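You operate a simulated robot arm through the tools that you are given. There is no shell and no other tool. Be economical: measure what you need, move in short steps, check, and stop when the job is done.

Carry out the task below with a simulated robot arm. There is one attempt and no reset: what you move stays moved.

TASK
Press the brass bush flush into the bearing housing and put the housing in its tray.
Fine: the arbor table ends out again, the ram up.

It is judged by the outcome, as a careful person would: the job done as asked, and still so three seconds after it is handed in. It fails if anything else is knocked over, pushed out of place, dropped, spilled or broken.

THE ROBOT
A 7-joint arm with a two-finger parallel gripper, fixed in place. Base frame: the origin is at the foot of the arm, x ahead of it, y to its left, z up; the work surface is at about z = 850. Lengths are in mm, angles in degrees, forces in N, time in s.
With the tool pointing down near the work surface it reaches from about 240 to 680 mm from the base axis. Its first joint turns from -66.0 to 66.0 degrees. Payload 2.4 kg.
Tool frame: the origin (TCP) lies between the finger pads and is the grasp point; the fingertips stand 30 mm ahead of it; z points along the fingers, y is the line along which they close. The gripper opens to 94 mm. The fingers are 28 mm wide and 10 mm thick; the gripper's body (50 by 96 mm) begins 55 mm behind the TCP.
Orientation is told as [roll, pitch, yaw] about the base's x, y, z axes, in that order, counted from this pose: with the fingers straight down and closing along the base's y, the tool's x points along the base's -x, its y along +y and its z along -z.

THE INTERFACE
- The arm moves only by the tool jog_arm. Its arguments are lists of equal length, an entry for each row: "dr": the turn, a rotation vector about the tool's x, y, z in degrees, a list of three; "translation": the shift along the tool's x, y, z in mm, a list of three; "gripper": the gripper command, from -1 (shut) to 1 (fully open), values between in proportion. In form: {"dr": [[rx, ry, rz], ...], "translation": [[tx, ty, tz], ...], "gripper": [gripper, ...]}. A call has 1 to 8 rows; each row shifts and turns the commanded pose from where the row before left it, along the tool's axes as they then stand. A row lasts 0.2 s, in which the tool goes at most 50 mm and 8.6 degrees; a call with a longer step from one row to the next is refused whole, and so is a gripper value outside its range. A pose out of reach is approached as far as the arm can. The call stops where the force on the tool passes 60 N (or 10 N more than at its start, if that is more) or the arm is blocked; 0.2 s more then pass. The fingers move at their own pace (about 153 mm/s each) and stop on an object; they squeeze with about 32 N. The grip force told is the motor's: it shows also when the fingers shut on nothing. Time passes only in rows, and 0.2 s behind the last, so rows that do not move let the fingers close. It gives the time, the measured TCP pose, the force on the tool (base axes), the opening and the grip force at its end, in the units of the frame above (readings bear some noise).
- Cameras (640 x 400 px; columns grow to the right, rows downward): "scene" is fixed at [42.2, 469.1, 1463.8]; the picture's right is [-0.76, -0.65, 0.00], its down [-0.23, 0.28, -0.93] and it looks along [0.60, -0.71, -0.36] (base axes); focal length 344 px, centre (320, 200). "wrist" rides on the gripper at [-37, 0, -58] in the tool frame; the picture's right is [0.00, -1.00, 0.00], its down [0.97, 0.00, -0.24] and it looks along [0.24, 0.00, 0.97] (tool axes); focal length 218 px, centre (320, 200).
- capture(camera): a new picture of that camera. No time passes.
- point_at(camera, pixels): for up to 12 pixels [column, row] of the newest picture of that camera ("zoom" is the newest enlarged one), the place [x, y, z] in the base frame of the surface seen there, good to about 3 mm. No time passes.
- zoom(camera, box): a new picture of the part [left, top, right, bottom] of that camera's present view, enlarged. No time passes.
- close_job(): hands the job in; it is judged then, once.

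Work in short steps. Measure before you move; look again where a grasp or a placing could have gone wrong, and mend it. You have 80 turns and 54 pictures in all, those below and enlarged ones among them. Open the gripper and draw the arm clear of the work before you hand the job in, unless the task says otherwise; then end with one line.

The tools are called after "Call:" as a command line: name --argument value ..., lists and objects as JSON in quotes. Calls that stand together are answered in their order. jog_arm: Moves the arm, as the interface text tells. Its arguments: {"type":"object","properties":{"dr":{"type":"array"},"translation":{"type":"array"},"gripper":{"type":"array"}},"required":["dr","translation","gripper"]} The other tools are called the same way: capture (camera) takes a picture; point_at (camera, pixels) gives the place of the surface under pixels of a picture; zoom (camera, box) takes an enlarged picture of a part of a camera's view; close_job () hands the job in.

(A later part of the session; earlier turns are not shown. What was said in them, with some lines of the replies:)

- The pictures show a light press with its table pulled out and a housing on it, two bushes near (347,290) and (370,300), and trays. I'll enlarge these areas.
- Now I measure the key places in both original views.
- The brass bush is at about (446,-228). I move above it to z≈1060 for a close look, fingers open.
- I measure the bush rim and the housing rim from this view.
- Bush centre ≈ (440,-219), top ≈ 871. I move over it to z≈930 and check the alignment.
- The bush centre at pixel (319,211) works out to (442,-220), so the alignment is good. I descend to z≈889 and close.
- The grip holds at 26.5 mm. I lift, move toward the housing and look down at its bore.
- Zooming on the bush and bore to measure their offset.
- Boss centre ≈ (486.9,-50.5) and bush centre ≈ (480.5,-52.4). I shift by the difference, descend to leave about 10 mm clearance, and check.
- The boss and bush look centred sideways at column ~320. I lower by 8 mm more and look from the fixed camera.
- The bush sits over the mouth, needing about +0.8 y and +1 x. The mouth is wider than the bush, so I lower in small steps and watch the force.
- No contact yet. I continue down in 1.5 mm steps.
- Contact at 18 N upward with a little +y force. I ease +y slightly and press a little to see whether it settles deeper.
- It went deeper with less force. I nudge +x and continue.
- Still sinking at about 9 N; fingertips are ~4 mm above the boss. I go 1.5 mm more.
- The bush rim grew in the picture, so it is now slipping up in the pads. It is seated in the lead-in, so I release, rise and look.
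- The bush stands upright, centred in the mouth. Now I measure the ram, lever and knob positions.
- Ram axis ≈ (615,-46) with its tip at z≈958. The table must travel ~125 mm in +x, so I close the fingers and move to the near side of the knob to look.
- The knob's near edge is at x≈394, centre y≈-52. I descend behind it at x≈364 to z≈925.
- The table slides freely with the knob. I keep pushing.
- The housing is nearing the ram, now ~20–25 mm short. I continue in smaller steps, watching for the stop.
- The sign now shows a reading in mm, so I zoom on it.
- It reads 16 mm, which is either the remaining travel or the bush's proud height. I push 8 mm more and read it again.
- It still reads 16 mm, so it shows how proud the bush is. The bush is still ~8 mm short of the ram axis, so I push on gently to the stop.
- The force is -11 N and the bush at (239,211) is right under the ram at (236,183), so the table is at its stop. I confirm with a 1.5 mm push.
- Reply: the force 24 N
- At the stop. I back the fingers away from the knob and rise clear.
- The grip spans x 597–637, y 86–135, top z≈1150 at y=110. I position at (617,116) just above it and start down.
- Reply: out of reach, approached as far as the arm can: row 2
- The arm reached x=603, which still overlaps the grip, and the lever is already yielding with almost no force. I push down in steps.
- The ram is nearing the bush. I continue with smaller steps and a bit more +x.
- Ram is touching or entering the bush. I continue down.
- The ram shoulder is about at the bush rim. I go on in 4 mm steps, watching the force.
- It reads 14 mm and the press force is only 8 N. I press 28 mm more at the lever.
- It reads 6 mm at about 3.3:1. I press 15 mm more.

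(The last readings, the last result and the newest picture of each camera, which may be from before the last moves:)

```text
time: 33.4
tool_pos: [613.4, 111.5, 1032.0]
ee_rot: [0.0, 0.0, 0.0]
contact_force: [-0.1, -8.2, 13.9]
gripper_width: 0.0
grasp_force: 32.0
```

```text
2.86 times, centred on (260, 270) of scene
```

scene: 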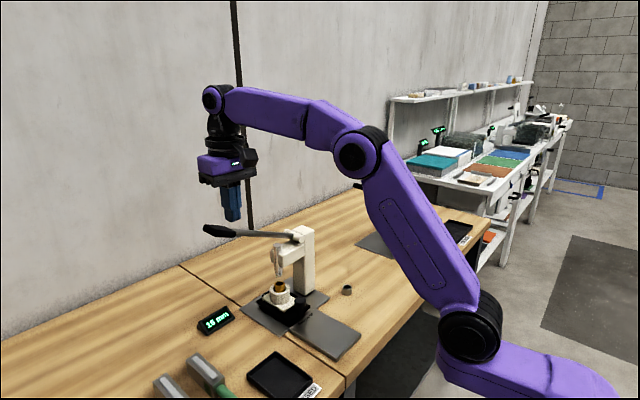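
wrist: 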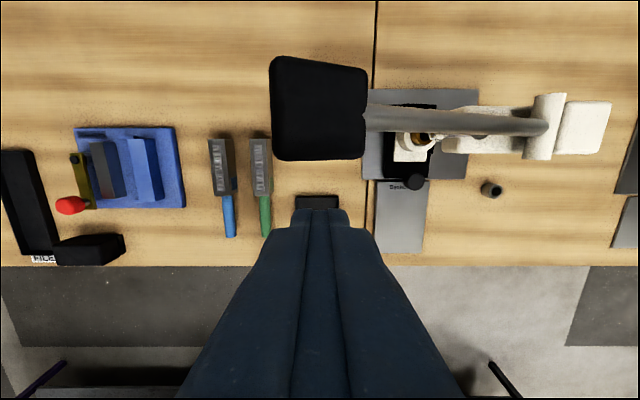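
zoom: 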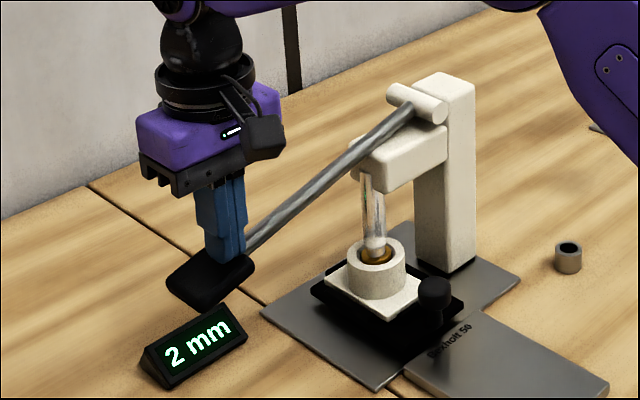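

It reads 2 mm. I press 5 mm more in small steps.

Call:
jog_arm --dr '[[0, 0, 0], [0, 0, 0], [0, 0, 0], [0, 0, 0]]' --translation '[[0, 0, 1.5], [0, 0, 1.5], [0, 0, 1], [0, 0, 1]]' --gripper '[-1, -1, -1, -1]'

Call:
zoom --camera "scene" --box '[190, 250, 330, 350]'

```text
time: 34.4
tool_pos: [613.1, 109.4, 1026.3]
ee_rot: [0.0, -0.1, -0.1]
contact_force: [-2.5, -7.6, 14.5]
gripper_width: 0.2
grasp_force: 32.4
```

```text
4.00 times, centred on (260, 300) of scene
```

zoom: 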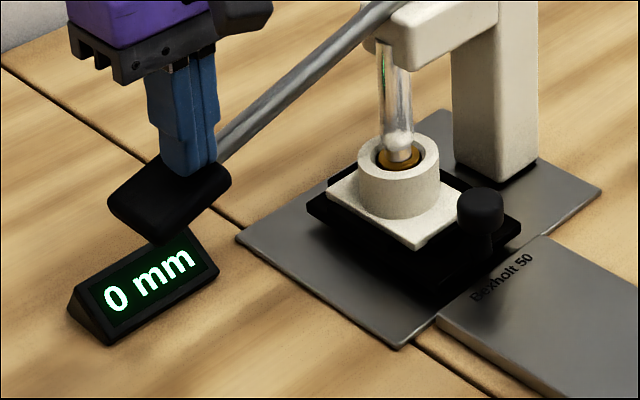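

It reads 0 mm. I ease down 1 mm at the lever (≈0.3 mm at the ram) to see whether it bottoms.

Call:
jog_arm --dr '[[0, 0, 0], [0, 0, 0]]' --translation '[[0, 0, 1], [0, 0, 0]]' --gripper '[-1, -1]'

```text
time: 35.0
tool_pos: [612.9, 110.4, 1024.7]
ee_rot: [0.0, -0.1, 0.0]
contact_force: [-3.1, -6.7, 14.7]
gripper_width: 0.0
grasp_force: 31.8
```

Force unchanged. One more millimetre, then I check the display.

Call:
jog_arm --dr '[[0, 0, 0], [0, 0, 0]]' --translation '[[0, 0, 1], [0, 0, 0]]' --gripper '[-1, -1]'

Call:
zoom --camera "scene" --box '[190, 250, 330, 350]'

```text
time: 35.6
tool_pos: [612.4, 110.5, 1024.3]
ee_rot: [0.0, -0.1, -0.1]
contact_force: [-1.3, -6.9, 14.6]
gripper_width: 0.0
grasp_force: 32.0
```

```text
4.00 times, centred on (260, 300) of scene
```

zoom: 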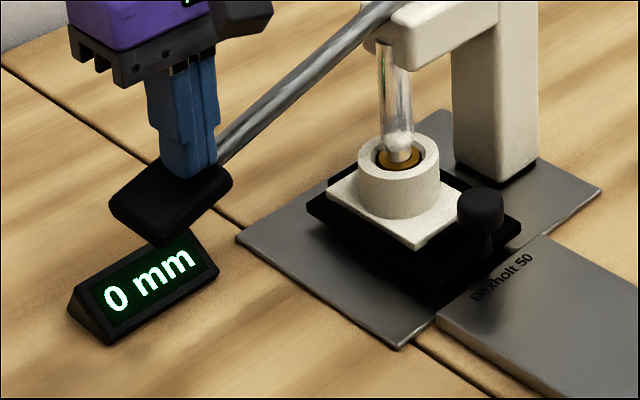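

The bush is flush at 0 mm. I raise slowly to see whether the lever follows.

Call:
jog_arm --dr '[[0, 0, 0], [0, 0, 0], [0, 0, 0], [0, 0, 0]]' --translation '[[0, 0, -10], [0, 0, -10], [0, 0, -10], [0, 0, -10]]' --gripper '[-1, -1, -1, -1]'

Call:
zoom --camera "scene" --box '[180, 180, 340, 340]'

```text
time: 36.6
tool_pos: [613.4, 111.5, 1062.9]
ee_rot: [0.0, 0.2, 0.1]
contact_force: [0.1, 5.1, 4.5]
gripper_width: 0.0
grasp_force: 31.7
```

```text
2.50 times, centred on (260, 260) of scene
```

zoom: 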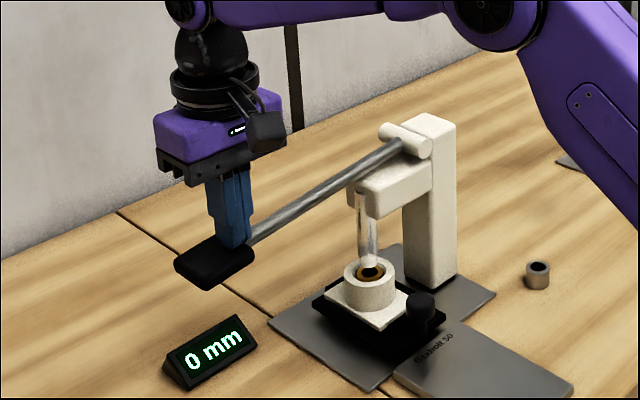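

The lever is sprung and follows the fingers. I let it up gently until it reaches its rest, then clear it.

Call:
jog_arm --dr '[[0, 0, 0], [0, 0, 0], [0, 0, 0], [0, 0, 0], [0, 0, 0], [0, 0, 0], [0, 0, 0], [0, 0, 0]]' --translation '[[0, 0, -15], [0, 0, -15], [0, 0, -15], [0, 0, -15], [0, 0, -15], [0, 0, -15], [3, 0, -15], [3, 0, -15]]' --gripper '[-1, -1, -1, -1, -1, -1, -1, -1]'

Call:
jog_arm --dr '[[0, 0, 0], [0, 0, 0], [0, 0, 0], [0, 0, 0], [0, 0, 0], [0, 0, 0]]' --translation '[[6, 0, -15], [10, 0, -15], [45, 0, 0], [45, 0, 0], [30, -30, 0], [20, -44, 0]]' --gripper '[-1, -1, -1, -1, -1, -1]'

Call:
capture --camera "scene"

```text
time: 38.4
tool_pos: [607.5, 110.1, 1182.1]
ee_rot: [-0.1, 0.0, -0.1]
contact_force: [0.1, -0.2, 0.0]
gripper_width: 0.2
grasp_force: 31.5
```

```text
time: 39.8
tool_pos: [450.3, 36.4, 1212.1]
ee_rot: [0.0, -0.1, 0.1]
contact_force: [-0.2, -0.1, 0.1]
gripper_width: 0.0
grasp_force: 31.7
```

```text
8 pictures are left
```

scene: 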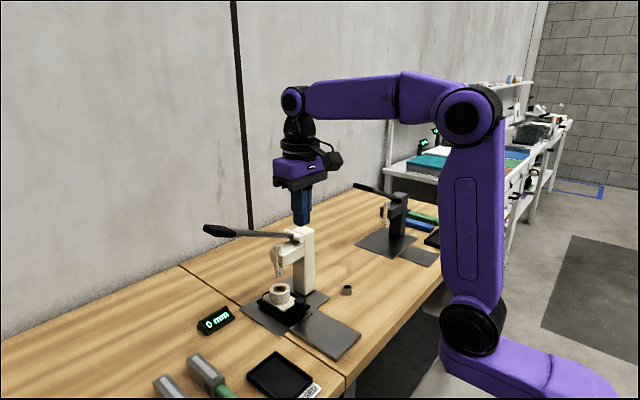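

Lever up, ram up, still 0 mm. The knob centre is now ≈ (541,-51.5); I approach it from the near side with partly open fingers.

Call:
jog_arm --dr '[[0, 0, 0], [0, 0, 0], [0, 0, 0], [0, 0, 0], [0, 0, 0], [0, 0, 0], [0, 0, 0], [0, 0, 0]]' --translation '[[-15, -44, 0], [-15, -44, 0], [0, 0, 42], [0, 0, 42], [0, 0, 42], [0, 0, 42], [0, 0, 42], [0, 0, 42]]' --gripper '[0.2, 0.2, 0.2, 0.2, 0.2, 0.2, 0.2, 0.2]'

Call:
jog_arm --dr '[[0, 0, 0], [0, 0, 0], [0, 0, 0], [0, 0, 0]]' --translation '[[-20, 0, 0], [-20, 0, 0], [-16, 0, 0], [0, 0, 10]]' --gripper '[0.2, 0.2, 0.2, 0.2]'

Call:
capture --camera "wrist"

```text
time: 41.6
tool_pos: [481.1, -51.5, 961.2]
ee_rot: [0.0, -0.2, 0.0]
contact_force: [-0.8, -0.4, 0.3]
gripper_width: 56.5
grasp_force: 0.0
```

```text
time: 42.6
tool_pos: [538.4, -50.3, 951.5]
ee_rot: [0.1, 0.0, 0.1]
contact_force: [-0.2, 0.3, -0.2]
gripper_width: 56.3
grasp_force: 0.0
```

```text
7 pictures are left
```

wrist: 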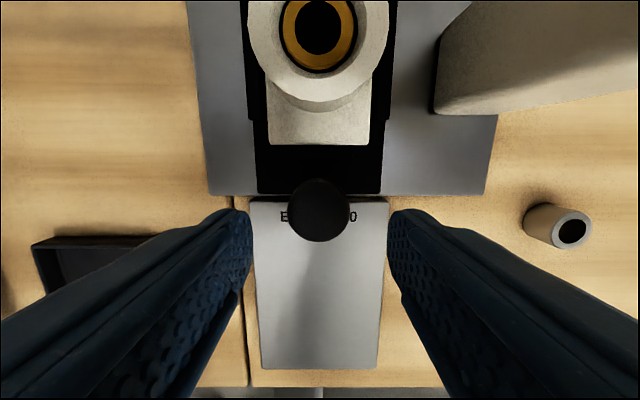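

The bush is visibly flush, and the knob centre is at (319,211) → x≈546, between the fingers. I descend, close on it and pull.

Call:
jog_arm --dr '[[0, 0, 0], [0, 0, 0], [0, 0, 0], [0, 0, 0], [0, 0, 0]]' --translation '[[-2, 0, 14], [0, 0, 13], [0, 0, 0], [0, 0, 0], [0, 0, 0]]' --gripper '[0.2, 0.2, -1, -1, -1]'

Call:
jog_arm --dr '[[0, 0, 0], [0, 0, 0], [0, 0, 0], [0, 0, 0], [0, 0, 0], [0, 0, 0]]' --translation '[[4, 0, 0], [8, 0, 0], [8, 0, 0], [8, 0, 0], [8, 0, 0], [8, 0, 0]]' --gripper '[-1, -1, -1, -1, -1, -1]'

```text
time: 43.8
tool_pos: [539.4, -49.6, 924.9]
ee_rot: [0.1, 0.0, 0.0]
contact_force: [0.1, 5.9, -0.3]
gripper_width: 29.6
grasp_force: 45.2
```

```text
time: 45.2
tool_pos: [495.9, -50.8, 925.0]
ee_rot: [0.0, -0.1, 0.1]
contact_force: [1.2, 17.3, -2.3]
gripper_width: 29.4
grasp_force: 44.6
```

Holding the knob and sliding. I ease +y by 1 mm for the side force and keep pulling.

Call:
jog_arm --dr '[[0, 0, 0], [0, 0, 0], [0, 0, 0], [0, 0, 0], [0, 0, 0], [0, 0, 0], [0, 0, 0], [0, 0, 0]]' --translation '[[8, 1, 0], [9, 0, 0], [9, 0, 0], [9, 0, 0], [9, 0, 0], [9, 0, 0], [9, 0, 0], [9, 0, 0]]' --gripper '[-1, -1, -1, -1, -1, -1, -1, -1]'

Call:
jog_arm --dr '[[0, 0, 0], [0, 0, 0], [0, 0, 0], [0, 0, 0]]' --translation '[[6, 0, 0], [5, 0, 0], [4, 0, 0], [3, 0, 0]]' --gripper '[-1, -1, -1, -1]'

```text
time: 47.0
tool_pos: [426.2, -50.2, 924.5]
ee_rot: [-0.2, 0.0, 0.0]
contact_force: [0.8, 13.7, -7.4]
gripper_width: 29.3
grasp_force: 44.7
```

```text
time: 48.0
tool_pos: [407.6, -50.5, 923.8]
ee_rot: [0.0, 0.0, 0.1]
contact_force: [0.9, 11.0, -12.9]
gripper_width: 29.1
grasp_force: 45.1
```

Nearly out. A few more small steps until the stop is felt.

Call:
jog_arm --dr '[[0, 0, 0], [0, 0, 0], [0, 0, 0], [0, 0, 0]]' --translation '[[2, 0, 0], [2, 0, 0], [1, 0, 0], [0, 0, 0]]' --gripper '[-1, -1, -1, -1]'

```text
time: 49.0
tool_pos: [403.8, -49.1, 925.3]
ee_rot: [-0.1, -0.5, 0.1]
contact_force: [21.8, 10.5, -28.9]
gripper_width: 29.3
grasp_force: 44.9
```

The pull-out stop is felt (fx≈22). I relax, open, rise and go over the housing with fingers wide.

Call:
jog_arm --dr '[[0, 0, 0], [0, 0, 0], [0, 0, 0], [0, 0, 0], [0, 0, 0], [0, 0, 0], [0, 0, 0], [0, 0, 0]]' --translation '[[-1.5, 0, 0], [0, 0, 0], [0, 0, 0], [0, 0, -40], [0, 0, -40], [-28, 0, 0], [-28, 0, 0], [-28, -1, 0]]' --gripper '[-1, 0.2, 0.2, 0.2, 0.5, 1, 1, 1]'

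Call:
capture --camera "wrist"

Call:
point_at --camera "wrist" --pixels '[[320, 165], [345, 200], [295, 200], [320, 135], [300, 130], [180, 150], [140, 150], [200, 230], [110, 230], [100, 150], [90, 200], [170, 200]]'

```text
time: 50.8
tool_pos: [488.4, -51.1, 1004.5]
ee_rot: [0.1, 0.0, 0.1]
contact_force: [-0.1, 0.3, -0.6]
gripper_width: 94.3
grasp_force: 0.1
```

```text
6 pictures are left
```

wrist: 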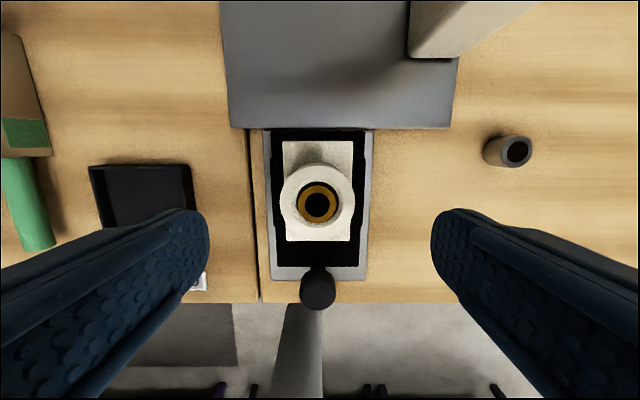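

```text
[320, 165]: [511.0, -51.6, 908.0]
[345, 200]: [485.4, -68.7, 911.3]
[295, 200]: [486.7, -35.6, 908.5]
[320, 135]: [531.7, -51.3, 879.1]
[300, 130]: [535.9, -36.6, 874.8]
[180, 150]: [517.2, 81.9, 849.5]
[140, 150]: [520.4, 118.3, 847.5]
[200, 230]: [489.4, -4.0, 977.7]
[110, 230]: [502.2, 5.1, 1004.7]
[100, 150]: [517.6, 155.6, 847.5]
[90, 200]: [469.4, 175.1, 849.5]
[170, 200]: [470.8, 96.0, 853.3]
```

Boss centre ≈ (486.4,-49) with the table fully out. Now I measure the tray's edges for placing.

Call:
point_at --camera "wrist" --pixels '[[140, 165], [140, 168], [140, 172], [140, 180], [90, 167], [95, 172], [191, 170], [188, 175], [184, 185]]'

Call:
point_at --camera "scene" --pixels '[[277, 352], [277, 356], [247, 376], [250, 376], [313, 380], [310, 380], [283, 392], [290, 396], [280, 397], [300, 391], [262, 364], [295, 365]]'

```text
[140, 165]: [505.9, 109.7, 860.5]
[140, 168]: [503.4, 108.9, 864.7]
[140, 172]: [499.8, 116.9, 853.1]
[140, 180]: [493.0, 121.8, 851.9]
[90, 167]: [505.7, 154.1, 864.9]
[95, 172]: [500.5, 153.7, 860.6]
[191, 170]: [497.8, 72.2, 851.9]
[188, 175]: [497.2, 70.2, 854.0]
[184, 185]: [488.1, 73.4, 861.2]
```

```text
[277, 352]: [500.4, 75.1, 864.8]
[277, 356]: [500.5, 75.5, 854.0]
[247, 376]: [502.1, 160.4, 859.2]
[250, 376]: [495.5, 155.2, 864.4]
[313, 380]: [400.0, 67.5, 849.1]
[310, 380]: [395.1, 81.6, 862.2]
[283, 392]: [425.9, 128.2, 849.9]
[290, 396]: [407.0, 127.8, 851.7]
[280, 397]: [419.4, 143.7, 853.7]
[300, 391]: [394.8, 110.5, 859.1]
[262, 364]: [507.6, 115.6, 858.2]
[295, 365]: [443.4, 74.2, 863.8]
```

The tray floor is about x 398–501, y 73–155, so I aim for (450,113). I descend on the boss with tips at z≈890 and grip.

Call:
jog_arm --dr '[[0, 0, 0], [0, 0, 0], [0, 0, 0], [0, 0, 0], [0, 0, 0], [0, 0, 0]]' --translation '[[1.5, 1.5, 28], [0, 0, 28], [0, 0, 28], [0, 0, 0], [0, 0, 0], [0, 0, 0]]' --gripper '[1, 1, 1, 0, -1, -1]'

Call:
jog_arm --dr '[[0, 0, 0], [0, 0, 0], [0, 0, 0]]' --translation '[[0, 0, -6], [0, 0, -12], [0, 0, -20]]' --gripper '[-1, -1, -1]'

Call:
capture --camera "scene"

```text
time: 52.2
tool_pos: [485.5, -50.1, 919.7]
ee_rot: [-0.1, 0.1, 0.1]
contact_force: [0.2, 2.2, 0.4]
gripper_width: 53.8
grasp_force: 31.9
```

```text
time: 53.0
tool_pos: [485.9, -49.8, 958.4]
ee_rot: [0.0, 0.0, -0.1]
contact_force: [0.6, 0.5, -5.2]
gripper_width: 53.6
grasp_force: 31.9
```

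```text
5 pictures are left
```

scene: 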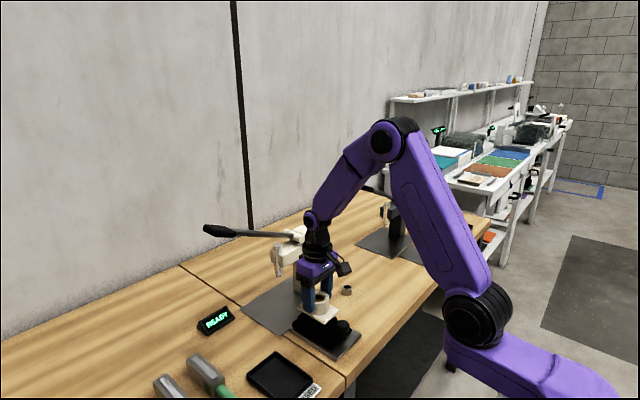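

The housing is lifted (≈5 N, 53.6 mm). I carry it over the tray.

Call:
jog_arm --dr '[[0, 0, 0], [0, 0, 0], [0, 0, 0], [0, 0, 0], [0, 0, 0], [0, 0, 0], [0, 0, 0]]' --translation '[[0, 0, -15], [0, 0, -15], [7, 32, 0], [7, 33, 0], [7, 33, 0], [7, 33, 0], [8, 32, 0]]' --gripper '[-1, -1, -1, -1, -1, -1, -1]'

Call:
capture --camera "wrist"

```text
time: 54.6
tool_pos: [449.7, 114.2, 988.2]
ee_rot: [-0.1, 0.0, 0.0]
contact_force: [-0.6, -0.6, -3.8]
gripper_width: 53.5
grasp_force: 31.5
```

```text
4 pictures are left
```

wrist: 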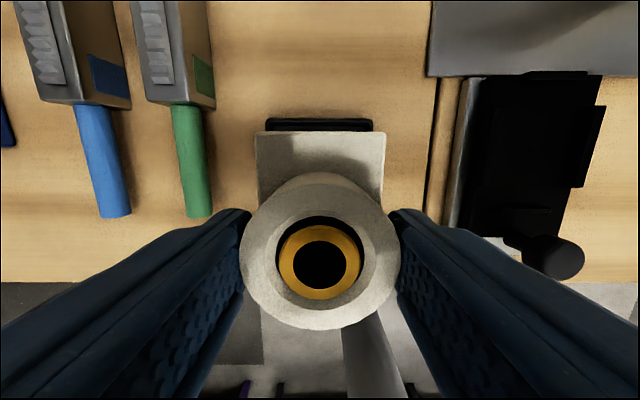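

The tray's far rim is centred at column 319, so the housing is aligned. I lower, then use small steps to contact.

Call:
jog_arm --dr '[[0, 0, 0], [0, 0, 0], [0, 0, 0], [0, 0, 0]]' --translation '[[0, 0, 25], [0, 0, 25], [0, 0, 12], [0, 0, 6]]' --gripper '[-1, -1, -1, -1]'

Call:
jog_arm --dr '[[0, 0, 0], [0, 0, 0], [0, 0, 0], [0, 0, 0]]' --translation '[[0, 0, 2], [0, 0, 2], [0, 0, 2], [0, 0, 2]]' --gripper '[-1, -1, -1, -1]'

```text
time: 55.6
tool_pos: [449.8, 113.4, 919.8]
ee_rot: [0.0, 0.0, 0.1]
contact_force: [0.1, 0.2, -3.5]
gripper_width: 53.2
grasp_force: 32.3
```

```text
time: 56.6
tool_pos: [449.8, 112.5, 912.2]
ee_rot: [0.0, 0.0, 0.0]
contact_force: [0.5, 0.2, -4.1]
gripper_width: 53.5
grasp_force: 32.3
```

Still hanging free, so I continue down in 2 mm steps.

Call:
jog_arm --dr '[[0, 0, 0], [0, 0, 0], [0, 0, 0]]' --translation '[[0, 0, 2], [0, 0, 2], [0, 0, 1]]' --gripper '[-1, -1, -1]'

Call:
zoom --camera "scene" --box '[220, 300, 340, 400]'

```text
time: 57.4
tool_pos: [449.0, 113.5, 907.5]
ee_rot: [0.0, -0.1, 0.0]
contact_force: [0.6, -0.4, -2.8]
gripper_width: 53.3
grasp_force: 32.5
```

```text
4.00 times, centred on (280, 350) of scene
```

zoom: 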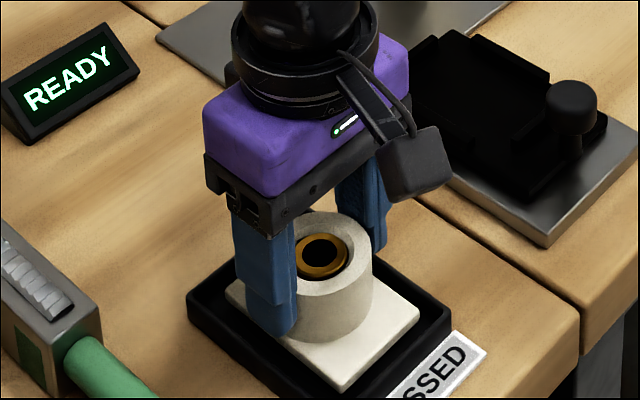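

It is centred in the tray with a few millimetres to go. I lower in 1 mm steps until the weight comes off.

Call:
jog_arm --dr '[[0, 0, 0], [0, 0, 0], [0, 0, 0], [0, 0, 0]]' --translation '[[0, 0, 1], [0, 0, 1], [0, 0, 1], [0, 0, 0]]' --gripper '[-1, -1, -1, -1]'

```text
time: 58.4
tool_pos: [450.0, 113.8, 904.5]
ee_rot: [0.0, 0.0, 0.0]
contact_force: [-0.4, -0.3, -4.5]
gripper_width: 53.6
grasp_force: 32.3
```

Call:
jog_arm --dr '[[0, 0, 0], [0, 0, 0], [0, 0, 0], [0, 0, 0]]' --translation '[[0, 0, 1], [0, 0, 1], [0, 0, 1], [0, 0, 0]]' --gripper '[-1, -1, -1, -1]'

```text
time: 59.4
tool_pos: [450.2, 111.6, 901.0]
ee_rot: [0.0, -0.1, 0.2]
contact_force: [-1.1, -0.3, 1.1]
gripper_width: 53.5
grasp_force: 32.5
```

The weight is on the tray now. I release and rise straight up, then move off.

Call:
jog_arm --dr '[[0, 0, 0], [0, 0, 0], [0, 0, 0], [0, 0, 0], [0, 0, 0], [0, 0, 0], [0, 0, 0]]' --translation '[[0, 0, 0.5], [0, 0, 0], [0, 0, 0], [0, 0, -20], [0, 0, -45], [0, 0, -45], [40, -20, -20]]' --gripper '[0.4, 0.4, 0.4, 0.4, 0.4, 0.4, 0.4]'

Call:
jog_arm --dr '[[0, 0, 0], [0, 0, 0], [0, 0, 0], [0, 0, 0]]' --translation '[[20, -40, -15], [0, -45, -15], [0, -45, -15], [0, -45, -15]]' --gripper '[1, 1, 1, 1]'

Call:
zoom --camera "scene" --box '[190, 200, 390, 400]'

```text
time: 61.0
tool_pos: [408.8, 95.1, 1031.3]
ee_rot: [-0.1, 0.0, 0.0]
contact_force: [-1.0, -1.0, 0.0]
gripper_width: 65.8
grasp_force: 0.1
```

```text
time: 62.0
tool_pos: [389.3, -81.1, 1091.4]
ee_rot: [0.1, 0.1, 0.1]
contact_force: [0.0, 0.8, 0.5]
gripper_width: 94.1
grasp_force: 0.0
```

```text
2.00 times, centred on (290, 300) of scene
```

zoom: 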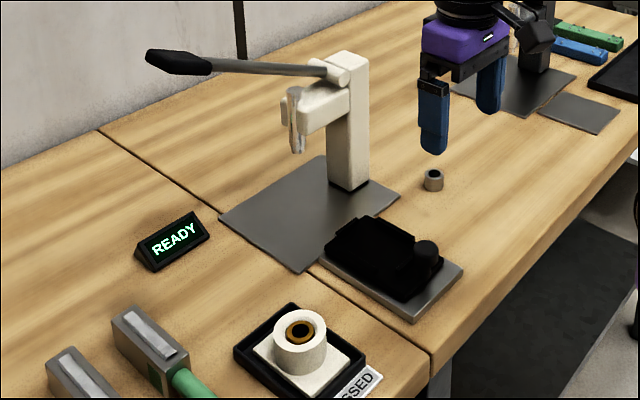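

The housing lies flat in the PRESSED tray with the bush in. The table is out, the lever and ram are up, the steel bush is untouched, and the arm is clear, so I hand the job in.

Call:
close_job

```text
The job is handed in.
```

The brass bush is pressed in flush (the press display read 0 mm), the housing is in the PRESSED tray, the arbor table is out, the ram is up, and the job is handed in.
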